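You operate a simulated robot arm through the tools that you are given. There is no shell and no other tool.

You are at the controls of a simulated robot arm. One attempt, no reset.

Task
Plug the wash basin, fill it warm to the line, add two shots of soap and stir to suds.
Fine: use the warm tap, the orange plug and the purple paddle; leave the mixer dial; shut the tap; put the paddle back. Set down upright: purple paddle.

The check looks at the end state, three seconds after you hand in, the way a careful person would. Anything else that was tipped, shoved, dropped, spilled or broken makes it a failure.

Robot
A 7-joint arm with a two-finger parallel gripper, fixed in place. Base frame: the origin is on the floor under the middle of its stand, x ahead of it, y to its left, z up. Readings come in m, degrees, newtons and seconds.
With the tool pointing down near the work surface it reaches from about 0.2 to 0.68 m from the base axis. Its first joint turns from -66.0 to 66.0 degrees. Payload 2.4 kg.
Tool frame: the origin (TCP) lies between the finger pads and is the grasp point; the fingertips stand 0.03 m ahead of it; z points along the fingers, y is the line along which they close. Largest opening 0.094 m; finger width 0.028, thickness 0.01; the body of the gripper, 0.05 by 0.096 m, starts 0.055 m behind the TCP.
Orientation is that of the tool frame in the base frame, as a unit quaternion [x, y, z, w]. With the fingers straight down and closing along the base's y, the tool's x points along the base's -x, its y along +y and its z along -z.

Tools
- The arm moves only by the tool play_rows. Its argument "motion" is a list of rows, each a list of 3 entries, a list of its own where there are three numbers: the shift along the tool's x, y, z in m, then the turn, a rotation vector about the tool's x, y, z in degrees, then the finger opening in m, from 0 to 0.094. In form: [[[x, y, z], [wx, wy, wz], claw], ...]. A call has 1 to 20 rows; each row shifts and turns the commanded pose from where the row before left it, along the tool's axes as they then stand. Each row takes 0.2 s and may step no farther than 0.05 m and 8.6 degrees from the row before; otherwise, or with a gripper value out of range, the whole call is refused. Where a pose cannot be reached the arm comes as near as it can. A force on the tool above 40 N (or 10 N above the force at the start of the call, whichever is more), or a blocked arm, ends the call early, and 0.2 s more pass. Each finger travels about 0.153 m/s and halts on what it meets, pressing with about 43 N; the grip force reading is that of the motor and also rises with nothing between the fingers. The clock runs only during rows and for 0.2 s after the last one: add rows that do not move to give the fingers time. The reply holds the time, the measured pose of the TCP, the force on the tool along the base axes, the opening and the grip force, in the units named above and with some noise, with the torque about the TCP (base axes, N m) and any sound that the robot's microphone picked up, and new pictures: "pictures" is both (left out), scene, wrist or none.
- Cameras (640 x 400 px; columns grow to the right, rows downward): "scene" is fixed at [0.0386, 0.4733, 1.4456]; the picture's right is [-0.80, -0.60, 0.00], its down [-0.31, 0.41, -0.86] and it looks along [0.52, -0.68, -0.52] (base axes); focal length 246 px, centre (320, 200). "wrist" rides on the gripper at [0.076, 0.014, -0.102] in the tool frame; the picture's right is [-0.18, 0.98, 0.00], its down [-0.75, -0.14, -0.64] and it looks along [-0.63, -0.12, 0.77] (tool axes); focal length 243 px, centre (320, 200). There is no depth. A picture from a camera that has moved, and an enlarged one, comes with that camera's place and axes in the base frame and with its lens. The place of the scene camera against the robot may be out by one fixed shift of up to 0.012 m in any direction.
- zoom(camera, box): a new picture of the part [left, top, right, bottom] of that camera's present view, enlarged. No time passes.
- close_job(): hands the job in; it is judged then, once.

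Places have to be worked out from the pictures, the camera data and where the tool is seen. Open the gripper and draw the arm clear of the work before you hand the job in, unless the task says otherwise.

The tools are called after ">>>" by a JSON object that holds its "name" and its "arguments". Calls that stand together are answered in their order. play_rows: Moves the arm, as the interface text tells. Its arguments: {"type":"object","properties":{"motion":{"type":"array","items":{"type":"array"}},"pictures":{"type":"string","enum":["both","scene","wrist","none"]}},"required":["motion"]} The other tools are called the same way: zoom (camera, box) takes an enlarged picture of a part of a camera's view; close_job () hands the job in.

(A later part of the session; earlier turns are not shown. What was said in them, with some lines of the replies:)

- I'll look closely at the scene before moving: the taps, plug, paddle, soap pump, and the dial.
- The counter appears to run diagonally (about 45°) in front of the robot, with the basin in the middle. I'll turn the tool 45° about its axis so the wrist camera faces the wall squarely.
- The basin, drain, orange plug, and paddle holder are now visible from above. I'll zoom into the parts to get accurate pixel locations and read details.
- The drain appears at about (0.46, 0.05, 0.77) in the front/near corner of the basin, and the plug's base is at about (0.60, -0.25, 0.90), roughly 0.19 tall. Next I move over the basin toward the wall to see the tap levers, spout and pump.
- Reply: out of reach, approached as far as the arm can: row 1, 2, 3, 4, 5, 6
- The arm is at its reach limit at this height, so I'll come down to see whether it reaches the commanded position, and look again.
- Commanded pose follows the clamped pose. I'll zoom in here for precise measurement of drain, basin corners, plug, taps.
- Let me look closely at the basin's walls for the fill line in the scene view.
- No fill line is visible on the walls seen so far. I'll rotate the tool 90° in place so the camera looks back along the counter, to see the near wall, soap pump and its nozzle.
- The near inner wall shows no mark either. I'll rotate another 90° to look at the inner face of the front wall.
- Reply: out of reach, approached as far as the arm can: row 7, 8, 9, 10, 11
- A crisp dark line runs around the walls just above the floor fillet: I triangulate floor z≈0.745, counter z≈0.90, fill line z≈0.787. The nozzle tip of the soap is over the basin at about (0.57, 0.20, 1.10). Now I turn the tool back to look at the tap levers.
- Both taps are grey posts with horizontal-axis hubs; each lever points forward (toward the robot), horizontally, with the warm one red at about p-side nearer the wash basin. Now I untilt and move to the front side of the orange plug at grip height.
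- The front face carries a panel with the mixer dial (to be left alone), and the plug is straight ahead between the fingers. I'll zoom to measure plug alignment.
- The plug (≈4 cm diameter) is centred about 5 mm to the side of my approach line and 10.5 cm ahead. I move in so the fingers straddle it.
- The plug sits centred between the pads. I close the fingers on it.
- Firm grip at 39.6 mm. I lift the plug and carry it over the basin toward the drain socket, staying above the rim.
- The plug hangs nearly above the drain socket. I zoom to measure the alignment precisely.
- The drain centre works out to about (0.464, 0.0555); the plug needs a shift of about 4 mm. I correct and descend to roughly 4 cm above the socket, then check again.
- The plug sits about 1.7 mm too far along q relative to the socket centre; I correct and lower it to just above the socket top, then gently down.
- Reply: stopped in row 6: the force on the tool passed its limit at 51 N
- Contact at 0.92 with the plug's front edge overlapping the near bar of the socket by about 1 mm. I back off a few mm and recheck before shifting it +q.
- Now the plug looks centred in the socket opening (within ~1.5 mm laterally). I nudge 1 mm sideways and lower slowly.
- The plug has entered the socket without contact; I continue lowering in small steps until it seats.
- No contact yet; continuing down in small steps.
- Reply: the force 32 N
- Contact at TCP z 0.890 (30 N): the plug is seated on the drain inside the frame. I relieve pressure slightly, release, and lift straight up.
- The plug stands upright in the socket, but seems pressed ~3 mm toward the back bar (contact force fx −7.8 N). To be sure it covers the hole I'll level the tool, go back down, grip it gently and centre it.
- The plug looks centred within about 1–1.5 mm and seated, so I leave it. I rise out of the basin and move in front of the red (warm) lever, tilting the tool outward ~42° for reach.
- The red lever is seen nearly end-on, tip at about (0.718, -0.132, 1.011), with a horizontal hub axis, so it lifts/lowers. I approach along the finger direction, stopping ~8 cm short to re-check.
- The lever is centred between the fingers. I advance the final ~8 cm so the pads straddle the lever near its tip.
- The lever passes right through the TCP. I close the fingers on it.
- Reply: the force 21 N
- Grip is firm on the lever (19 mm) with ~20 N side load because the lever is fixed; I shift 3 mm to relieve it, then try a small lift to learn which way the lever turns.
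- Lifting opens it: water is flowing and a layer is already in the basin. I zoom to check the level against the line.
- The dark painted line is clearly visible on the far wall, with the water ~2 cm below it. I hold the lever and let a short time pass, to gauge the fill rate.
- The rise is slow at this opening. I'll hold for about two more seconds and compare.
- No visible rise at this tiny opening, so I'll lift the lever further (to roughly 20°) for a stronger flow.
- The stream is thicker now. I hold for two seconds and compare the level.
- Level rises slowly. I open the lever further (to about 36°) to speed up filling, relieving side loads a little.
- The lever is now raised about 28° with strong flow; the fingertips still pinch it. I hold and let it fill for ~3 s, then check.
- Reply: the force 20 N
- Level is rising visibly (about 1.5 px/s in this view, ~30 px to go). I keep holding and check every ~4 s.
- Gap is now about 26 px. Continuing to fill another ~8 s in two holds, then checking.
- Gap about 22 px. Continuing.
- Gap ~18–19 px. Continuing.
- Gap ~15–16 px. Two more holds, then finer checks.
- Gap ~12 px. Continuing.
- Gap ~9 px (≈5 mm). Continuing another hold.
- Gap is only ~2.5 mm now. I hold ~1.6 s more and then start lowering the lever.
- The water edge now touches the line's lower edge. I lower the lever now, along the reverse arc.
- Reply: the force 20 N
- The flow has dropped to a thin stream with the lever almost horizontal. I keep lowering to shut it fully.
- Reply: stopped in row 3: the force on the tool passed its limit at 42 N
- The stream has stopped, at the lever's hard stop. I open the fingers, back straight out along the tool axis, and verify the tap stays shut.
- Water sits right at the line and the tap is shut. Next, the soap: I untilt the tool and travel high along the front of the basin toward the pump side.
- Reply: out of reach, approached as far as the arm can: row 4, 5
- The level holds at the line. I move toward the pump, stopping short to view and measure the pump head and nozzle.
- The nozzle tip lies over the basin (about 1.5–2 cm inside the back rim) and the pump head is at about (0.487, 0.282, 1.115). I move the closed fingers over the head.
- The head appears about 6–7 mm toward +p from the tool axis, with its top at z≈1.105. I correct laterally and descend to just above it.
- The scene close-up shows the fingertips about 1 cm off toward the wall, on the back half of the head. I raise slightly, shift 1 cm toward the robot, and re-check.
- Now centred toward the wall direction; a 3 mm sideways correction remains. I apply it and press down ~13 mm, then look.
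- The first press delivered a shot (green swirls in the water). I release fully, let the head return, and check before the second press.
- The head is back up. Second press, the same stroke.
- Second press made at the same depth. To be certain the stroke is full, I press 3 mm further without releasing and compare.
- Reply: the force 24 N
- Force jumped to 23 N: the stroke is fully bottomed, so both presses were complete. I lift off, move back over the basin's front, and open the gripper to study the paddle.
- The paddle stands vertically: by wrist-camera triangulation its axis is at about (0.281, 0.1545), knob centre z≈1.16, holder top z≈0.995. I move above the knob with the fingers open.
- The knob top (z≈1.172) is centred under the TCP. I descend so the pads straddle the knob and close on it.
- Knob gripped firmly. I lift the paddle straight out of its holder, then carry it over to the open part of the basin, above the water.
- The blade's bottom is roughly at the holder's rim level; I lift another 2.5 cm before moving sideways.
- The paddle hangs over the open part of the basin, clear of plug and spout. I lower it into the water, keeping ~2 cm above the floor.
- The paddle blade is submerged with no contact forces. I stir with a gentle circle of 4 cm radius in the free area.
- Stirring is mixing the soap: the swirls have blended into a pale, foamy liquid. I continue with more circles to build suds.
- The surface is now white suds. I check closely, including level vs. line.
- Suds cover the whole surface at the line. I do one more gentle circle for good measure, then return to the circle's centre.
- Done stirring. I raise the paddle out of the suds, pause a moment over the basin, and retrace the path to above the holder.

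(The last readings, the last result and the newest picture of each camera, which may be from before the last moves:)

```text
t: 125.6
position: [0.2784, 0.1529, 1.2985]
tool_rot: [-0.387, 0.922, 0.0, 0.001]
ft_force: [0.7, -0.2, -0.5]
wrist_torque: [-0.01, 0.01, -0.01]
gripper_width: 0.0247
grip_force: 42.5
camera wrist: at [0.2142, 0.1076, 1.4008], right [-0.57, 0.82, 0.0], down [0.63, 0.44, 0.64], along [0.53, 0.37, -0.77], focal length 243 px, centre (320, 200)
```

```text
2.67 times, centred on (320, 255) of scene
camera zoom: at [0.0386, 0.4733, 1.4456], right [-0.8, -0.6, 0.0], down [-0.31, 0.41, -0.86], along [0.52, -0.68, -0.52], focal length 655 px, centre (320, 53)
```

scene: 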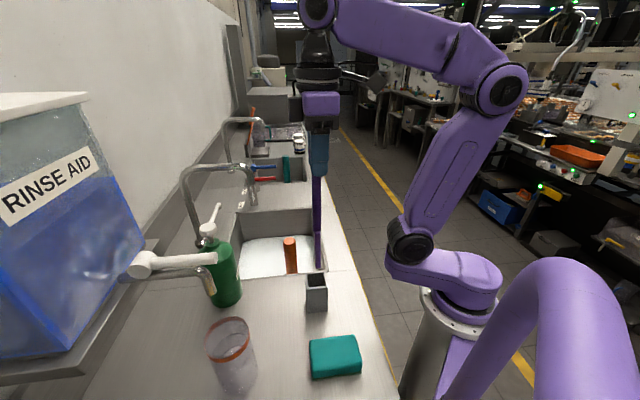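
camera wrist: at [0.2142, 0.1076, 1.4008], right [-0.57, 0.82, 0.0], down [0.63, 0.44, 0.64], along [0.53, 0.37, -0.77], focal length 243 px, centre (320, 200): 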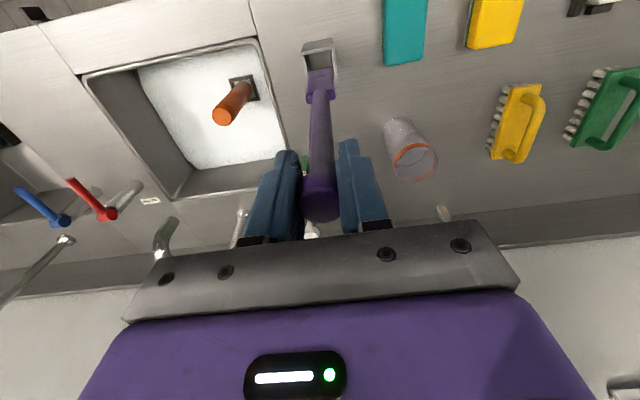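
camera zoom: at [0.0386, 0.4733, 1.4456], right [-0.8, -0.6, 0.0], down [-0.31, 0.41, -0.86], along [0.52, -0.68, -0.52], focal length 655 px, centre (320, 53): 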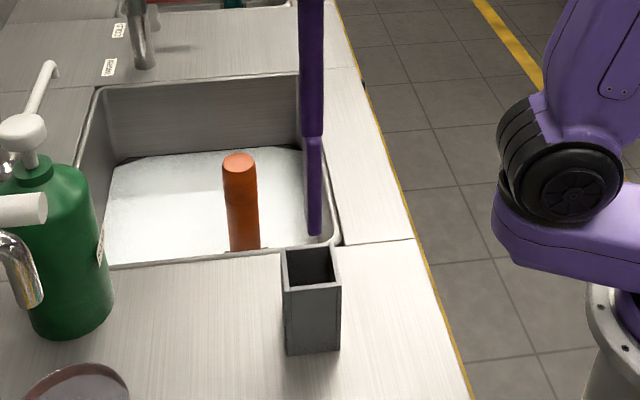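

The paddle is back above the holder with the same relative alignment as when lifted. I lower it partway into the opening and check.

>>> {"name": "play_rows", "arguments": {"motion": [[[0, 0, 0.02], [0, 0, 0], 0.01], [[0, 0, 0.02], [0, 0, 0], 0.01], [[0, 0, 0.01], [0, 0, 0], 0.01], [[0, 0, 0.01], [0, 0, 0], 0.01], [[0, 0, 0], [0, 0, 0], 0.01]]}}

>>> {"name": "zoom", "arguments": {"camera": "wrist", "box": [280, 20, 360, 110]}}

>>> {"name": "zoom", "arguments": {"camera": "scene", "box": [290, 250, 340, 320]}}

```text
t: 126.8
position: [0.2795, 0.154, 1.2387]
tool_rot: [-0.388, 0.922, 0.001, 0.001]
ft_force: [-0.3, -0.5, -1.3]
wrist_torque: [0.0, 0.0, 0.01]
gripper_width: 0.0247
grip_force: 43.2
camera wrist: at [0.2156, 0.109, 1.3407], right [-0.57, 0.82, 0.0], down [0.63, 0.44, 0.64], along [0.53, 0.37, -0.77], focal length 243 px, centre (320, 200)
```

scene: 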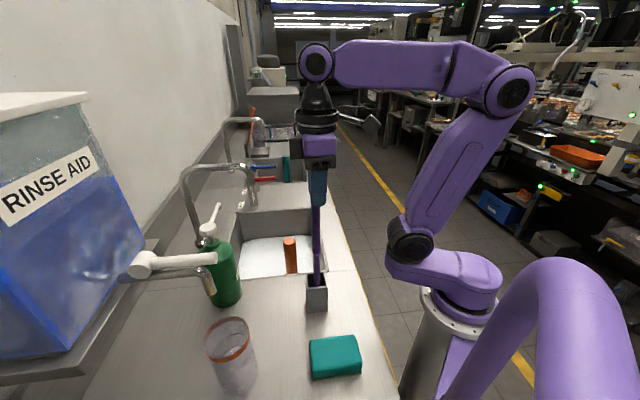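
wrist: 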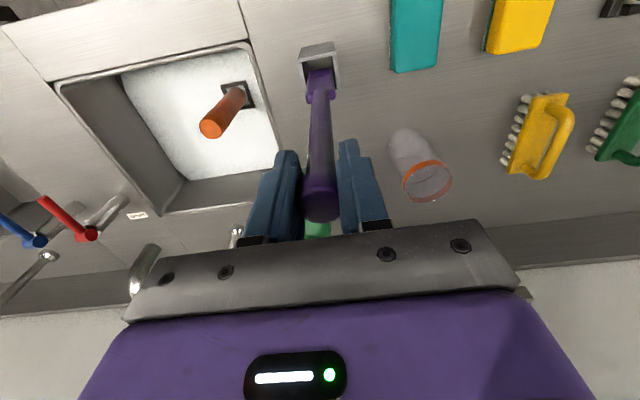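

```text
4.44 times, centred on (320, 65) of wrist
camera zoom: at [0.2156, 0.109, 1.3407], right [-0.57, 0.82, 0.0], down [0.63, 0.44, 0.64], along [0.53, 0.37, -0.77], focal length 1078 px, centre (320, 800)
```

zoom: 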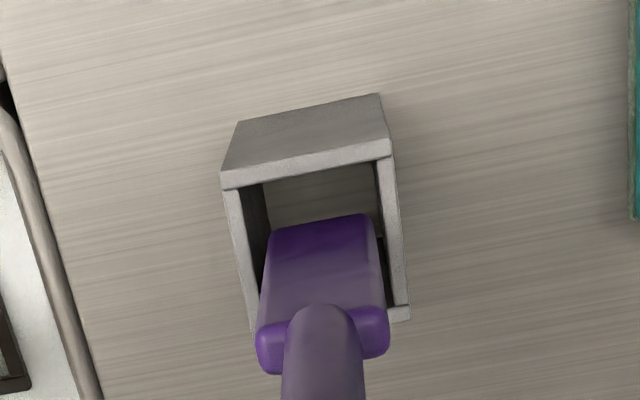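

```text
5.71 times, centred on (315, 285) of scene
camera zoom: at [0.0386, 0.4733, 1.4456], right [-0.8, -0.6, 0.0], down [-0.31, 0.41, -0.86], along [0.52, -0.68, -0.52], focal length 1404 px, centre (349, -286)
```

zoom: 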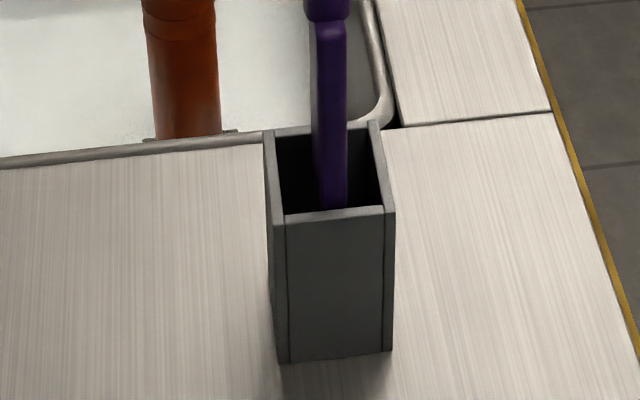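

The blade has entered the opening cleanly. I continue lowering to the original rest height.

>>> {"name": "play_rows", "arguments": {"motion": [[[0, 0, 0.02], [0, 0, 0], 0.01], [[0, 0, 0.02], [0, 0, 0], 0.01], [[0, 0, 0.015], [0, 0, 0], 0.01], [[0, 0, 0.012], [0, 0, 0], 0.01], [[0, 0, 0.008], [0, 0, 0], 0.01], [[0, 0, 0.004], [0, 0, 0], 0.01], [[0, 0, 0], [0, 0, 0], 0.01]]}}

>>> {"name": "zoom", "arguments": {"camera": "wrist", "box": [280, 30, 360, 120]}}

>>> {"name": "zoom", "arguments": {"camera": "scene", "box": [270, 180, 370, 330]}}

```text
t: 128.4
position: [0.2808, 0.1538, 1.1583]
tool_rot: [-0.387, 0.922, 0.001, 0.001]
ft_force: [0.2, 0.5, -1.0]
wrist_torque: [0.0, 0.02, 0.0]
gripper_width: 0.0244
grip_force: 42.6
camera wrist: at [0.2156, 0.1085, 1.2619], right [-0.57, 0.82, 0.0], down [0.63, 0.44, 0.64], along [0.53, 0.37, -0.77], focal length 243 px, centre (320, 200)
```

scene: 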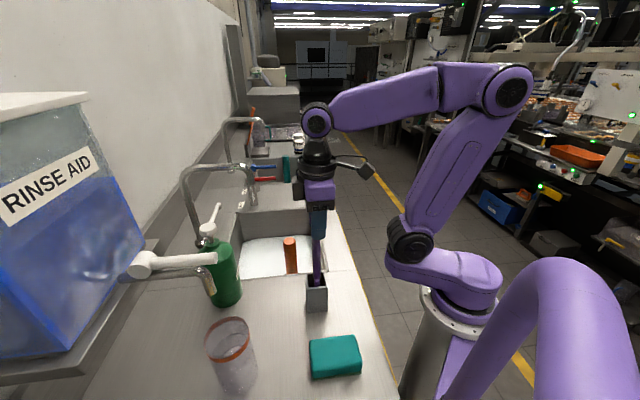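
wrist: 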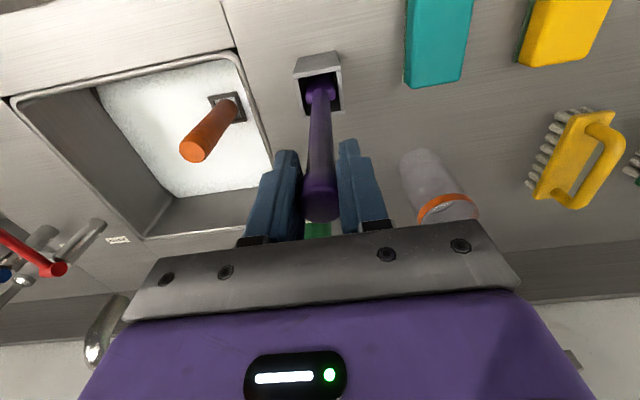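

```text
4.44 times, centred on (320, 75) of wrist
camera zoom: at [0.2156, 0.1085, 1.2619], right [-0.57, 0.82, 0.0], down [0.63, 0.44, 0.64], along [0.53, 0.37, -0.77], focal length 1078 px, centre (320, 756)
```

zoom: 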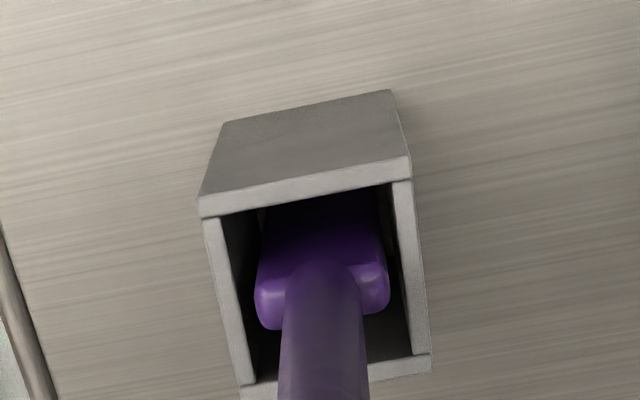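

```text
2.67 times, centred on (320, 255) of scene
camera zoom: at [0.0386, 0.4733, 1.4456], right [-0.8, -0.6, 0.0], down [-0.31, 0.41, -0.86], along [0.52, -0.68, -0.52], focal length 655 px, centre (320, 53)
```

zoom: 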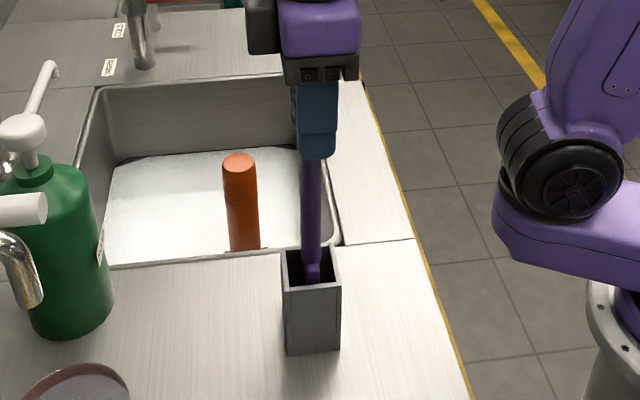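

It is at the original height with no load. I ease it down in tiny steps to touch the holder floor, then release.

>>> {"name": "play_rows", "arguments": {"motion": [[[0, 0, 0.001], [0, 0, 0], 0.01], [[0, 0, 0.001], [0, 0, 0], 0.01], [[0, 0, 0], [0, 0, 0], 0.01]], "pictures": "none"}}

```text
t: 129.2
position: [0.2794, 0.1544, 1.1568]
tool_rot: [-0.387, 0.922, 0.0, 0.001]
ft_force: [-0.4, -0.1, -1.5]
wrist_torque: [0.02, 0.0, 0.04]
gripper_width: 0.0244
grip_force: 43.6
```

>>> {"name": "play_rows", "arguments": {"motion": [[[0, 0, 0.001], [0, 0, 0], 0.01], [[0, 0, 0.001], [0, 0, 0], 0.01], [[0, 0, 0.001], [0, 0, 0], 0.01], [[0, 0, 0], [0, 0, 0], 0.01]], "pictures": "none"}}

```text
t: 130.2
position: [0.2819, 0.1539, 1.1557]
tool_rot: [-0.387, 0.922, 0.001, 0.006]
ft_force: [1.8, 1.4, 32.3]
wrist_torque: [0.35, -0.33, 0.02]
gripper_width: 0.0245
grip_force: 43.2
```

Contact with the holder floor (32 N). I relieve the pressure by 2 mm, open the fingers, and rise straight up.

>>> {"name": "play_rows", "arguments": {"motion": [[[0, 0, -0.002], [0, 0, 0], 0.01], [[0, 0, 0], [0, 0, 0], 0.01], [[0, 0, 0], [0, 0, 0], 0.03], [[0, 0, 0], [0, 0, 0], 0.05], [[0, 0, 0], [0, 0, 0], 0.07], [[0, 0, 0], [0, 0, 0], 0.07], [[0, 0, -0.02], [0, 0, 0], 0.07], [[0, 0, -0.03], [0, 0, 0], 0.07], [[0, 0, -0.035], [0, 0, 0], 0.07], [[0, 0, 0], [0, 0, 0], 0.07]]}}

>>> {"name": "zoom", "arguments": {"camera": "wrist", "box": [220, 30, 420, 210]}}

>>> {"name": "zoom", "arguments": {"camera": "scene", "box": [270, 180, 370, 330]}}

```text
t: 132.4
position: [0.2788, 0.1533, 1.2427]
tool_rot: [-0.387, 0.922, 0.0, 0.001]
ft_force: [-0.1, 0.5, 0.2]
wrist_torque: [0.05, -0.01, 0.04]
gripper_width: 0.07
grip_force: 0.0
camera wrist: at [0.2138, 0.1086, 1.3447], right [-0.57, 0.82, 0.0], down [0.63, 0.44, 0.64], along [0.53, 0.37, -0.77], focal length 243 px, centre (320, 200)
```

scene: 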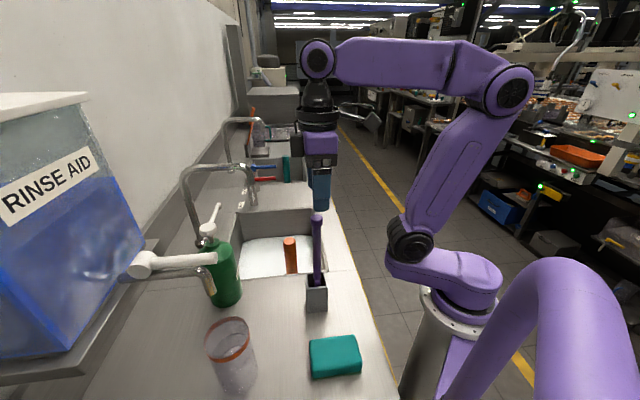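
wrist: 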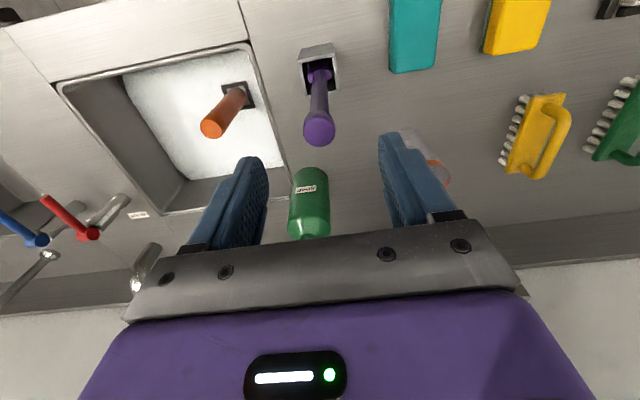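

```text
2.22 times, centred on (320, 120) of wrist
camera zoom: at [0.2138, 0.1086, 1.3447], right [-0.57, 0.82, 0.0], down [0.63, 0.44, 0.64], along [0.53, 0.37, -0.77], focal length 539 px, centre (320, 378)
```

zoom: 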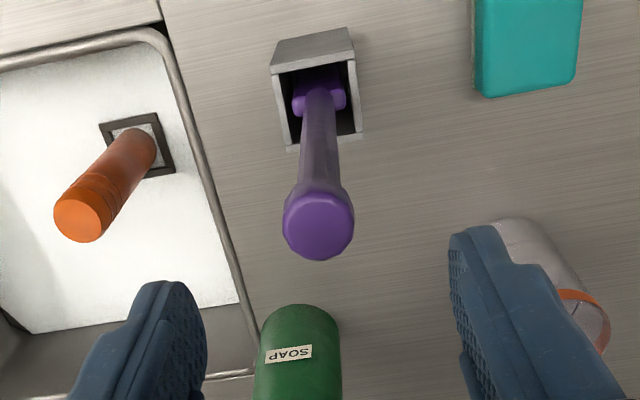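

```text
2.67 times, centred on (320, 255) of scene
camera zoom: at [0.0386, 0.4733, 1.4456], right [-0.8, -0.6, 0.0], down [-0.31, 0.41, -0.86], along [0.52, -0.68, -0.52], focal length 655 px, centre (320, 53)
```

zoom: 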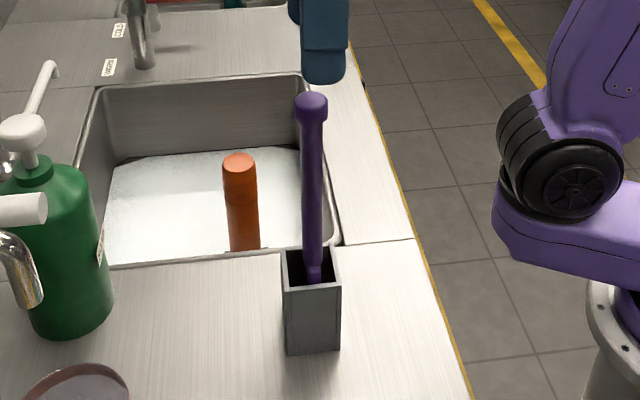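

The paddle stands upright in its holder, released. I raise the gripper and move back toward the starting pose, clear of the work, then make a final check.

>>> {"name": "play_rows", "arguments": {"motion": [[[0, 0, -0.03], [0, 0, 0], 0.07], [[0, 0, -0.03], [0, 0, 0], 0.07], [[0.022, -0.04, 0], [0, 0, 0], 0.07], [[0.022, -0.04, 0], [0, 0, 0], 0.07], [[0.022, -0.04, 0], [0, 0, 0], 0.07], [[0.022, -0.04, 0], [0, 0, 0], 0.07], [[0.022, -0.04, 0], [0, 0, 0], 0.07], [[0, 0, 0], [0, 0, 0], 0.09], [[0, 0, 0], [0, 0, 0], 0.09]]}}

>>> {"name": "zoom", "arguments": {"camera": "scene", "box": [235, 200, 315, 250]}}

>>> {"name": "zoom", "arguments": {"camera": "scene", "box": [160, 130, 340, 330]}}

>>> {"name": "zoom", "arguments": {"camera": "wrist", "box": [140, 40, 460, 240]}}

```text
t: 134.4
position: [0.3462, -0.0654, 1.3015]
tool_rot: [-0.388, 0.922, 0.0, 0.001]
ft_force: [0.3, 0.4, -1.4]
wrist_torque: [-0.01, 0.03, -0.01]
gripper_width: 0.09
grip_force: 0.0
camera wrist: at [0.2824, -0.1108, 1.4038], right [-0.57, 0.82, 0.0], down [0.63, 0.44, 0.64], along [0.53, 0.37, -0.77], focal length 243 px, centre (320, 200)
```

scene: 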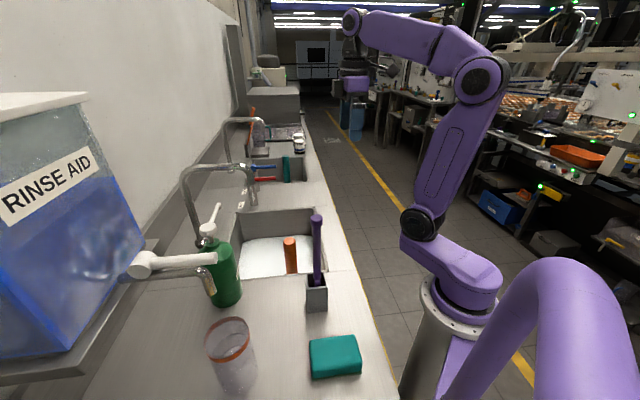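
wrist: 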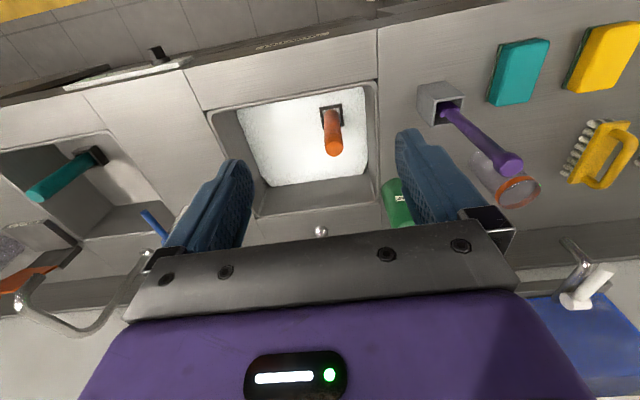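

```text
8.00 times, centred on (275, 225) of scene
camera zoom: at [0.0386, 0.4733, 1.4456], right [-0.8, -0.6, 0.0], down [-0.31, 0.41, -0.86], along [0.52, -0.68, -0.52], focal length 1965 px, centre (680, 0)
```

zoom: 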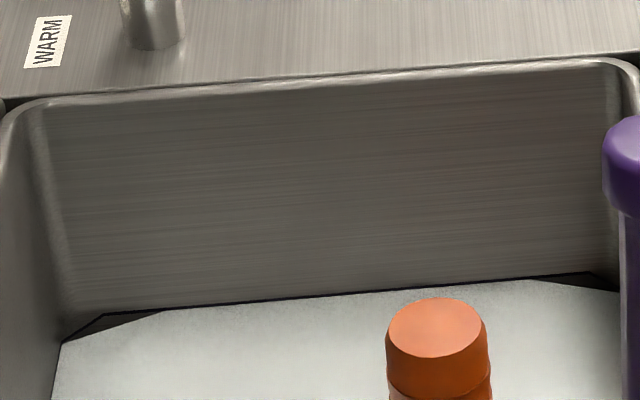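

```text
2.00 times, centred on (250, 230) of scene
camera zoom: at [0.0386, 0.4733, 1.4456], right [-0.8, -0.6, 0.0], down [-0.31, 0.41, -0.86], along [0.52, -0.68, -0.52], focal length 491 px, centre (460, 140)
```

zoom: 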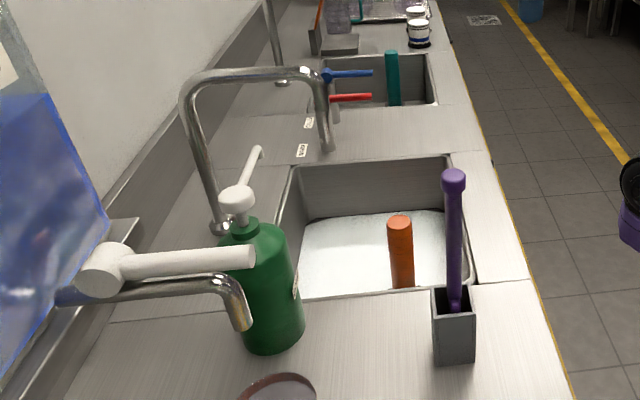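

```text
2.00 times, centred on (300, 140) of wrist
camera zoom: at [0.2824, -0.1108, 1.4038], right [-0.57, 0.82, 0.0], down [0.63, 0.44, 0.64], along [0.53, 0.37, -0.77], focal length 485 px, centre (360, 320)
```

zoom: 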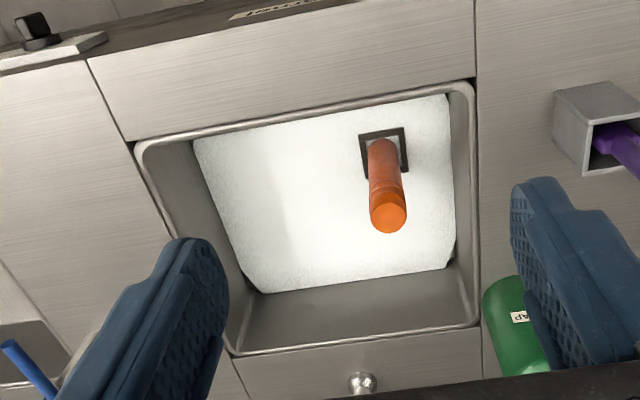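

>>> {"name": "zoom", "arguments": {"camera": "scene", "box": [240, 225, 275, 247]}}

>>> {"name": "zoom", "arguments": {"camera": "scene", "box": [235, 150, 315, 210]}}

```text
16.00 times, centred on (258, 236) of scene
camera zoom: at [0.0386, 0.4733, 1.4456], right [-0.8, -0.6, 0.0], down [-0.31, 0.41, -0.86], along [0.52, -0.68, -0.52], focal length 3930 px, centre (1320, -376)
```

zoom: 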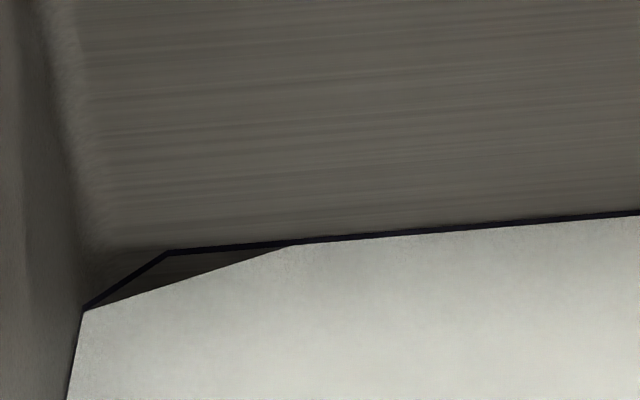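

```text
6.67 times, centred on (275, 180) of scene
camera zoom: at [0.0386, 0.4733, 1.4456], right [-0.8, -0.6, 0.0], down [-0.31, 0.41, -0.86], along [0.52, -0.68, -0.52], focal length 1638 px, centre (620, 333)
```

zoom: 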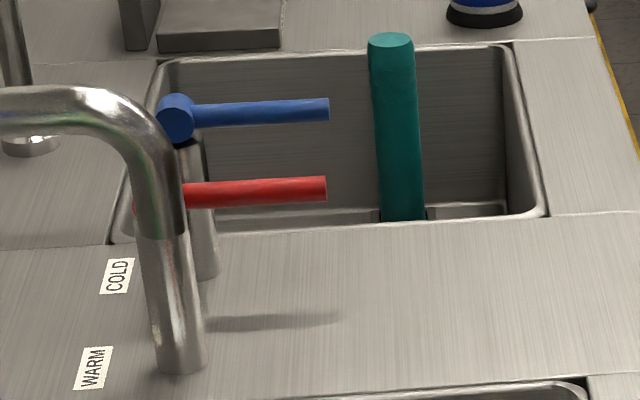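

Everything checks out: the suds sit at the line with no drop since the tap was shut, and no stream is running. The red lever is back to horizontal, the orange plug is seated, the paddle is upright in its holder, and the gripper is open and clear. Handing in.

>>> {"name": "close_job", "arguments": {}}

```text
The job is handed in.
```

I handed the job in with the wash basin plugged, filled warm to the line, soaped and stirred to suds. It hasn't been judged yet, so this is my own final check from the pictures.

- **Plug:** the orange plug is seated in the drain socket, about 1–1.5 mm off centre by my estimate. The water level held after the tap was shut, so it isn't leaking visibly.
- **Water:** I used the warm (red) tap and shut it with the level at the line. No stream was running at the end.
- **Soap:** I gave the pump two presses, letting it come all the way up in between. I could see the first shot land in the water. The second press went just as deep, but I couldn't see a difference in the water, so I'm going by the stroke.
- **Stirring:** three gentle circles with the purple paddle, which left white suds over the whole surface.
- **Paddle:** it is upright, back in its holder.
- **Left alone:** I did not touch the mixer dial, and I saw nothing tipped, moved or spilled.

The gripper is open and the arm is drawn back clear of the counter.
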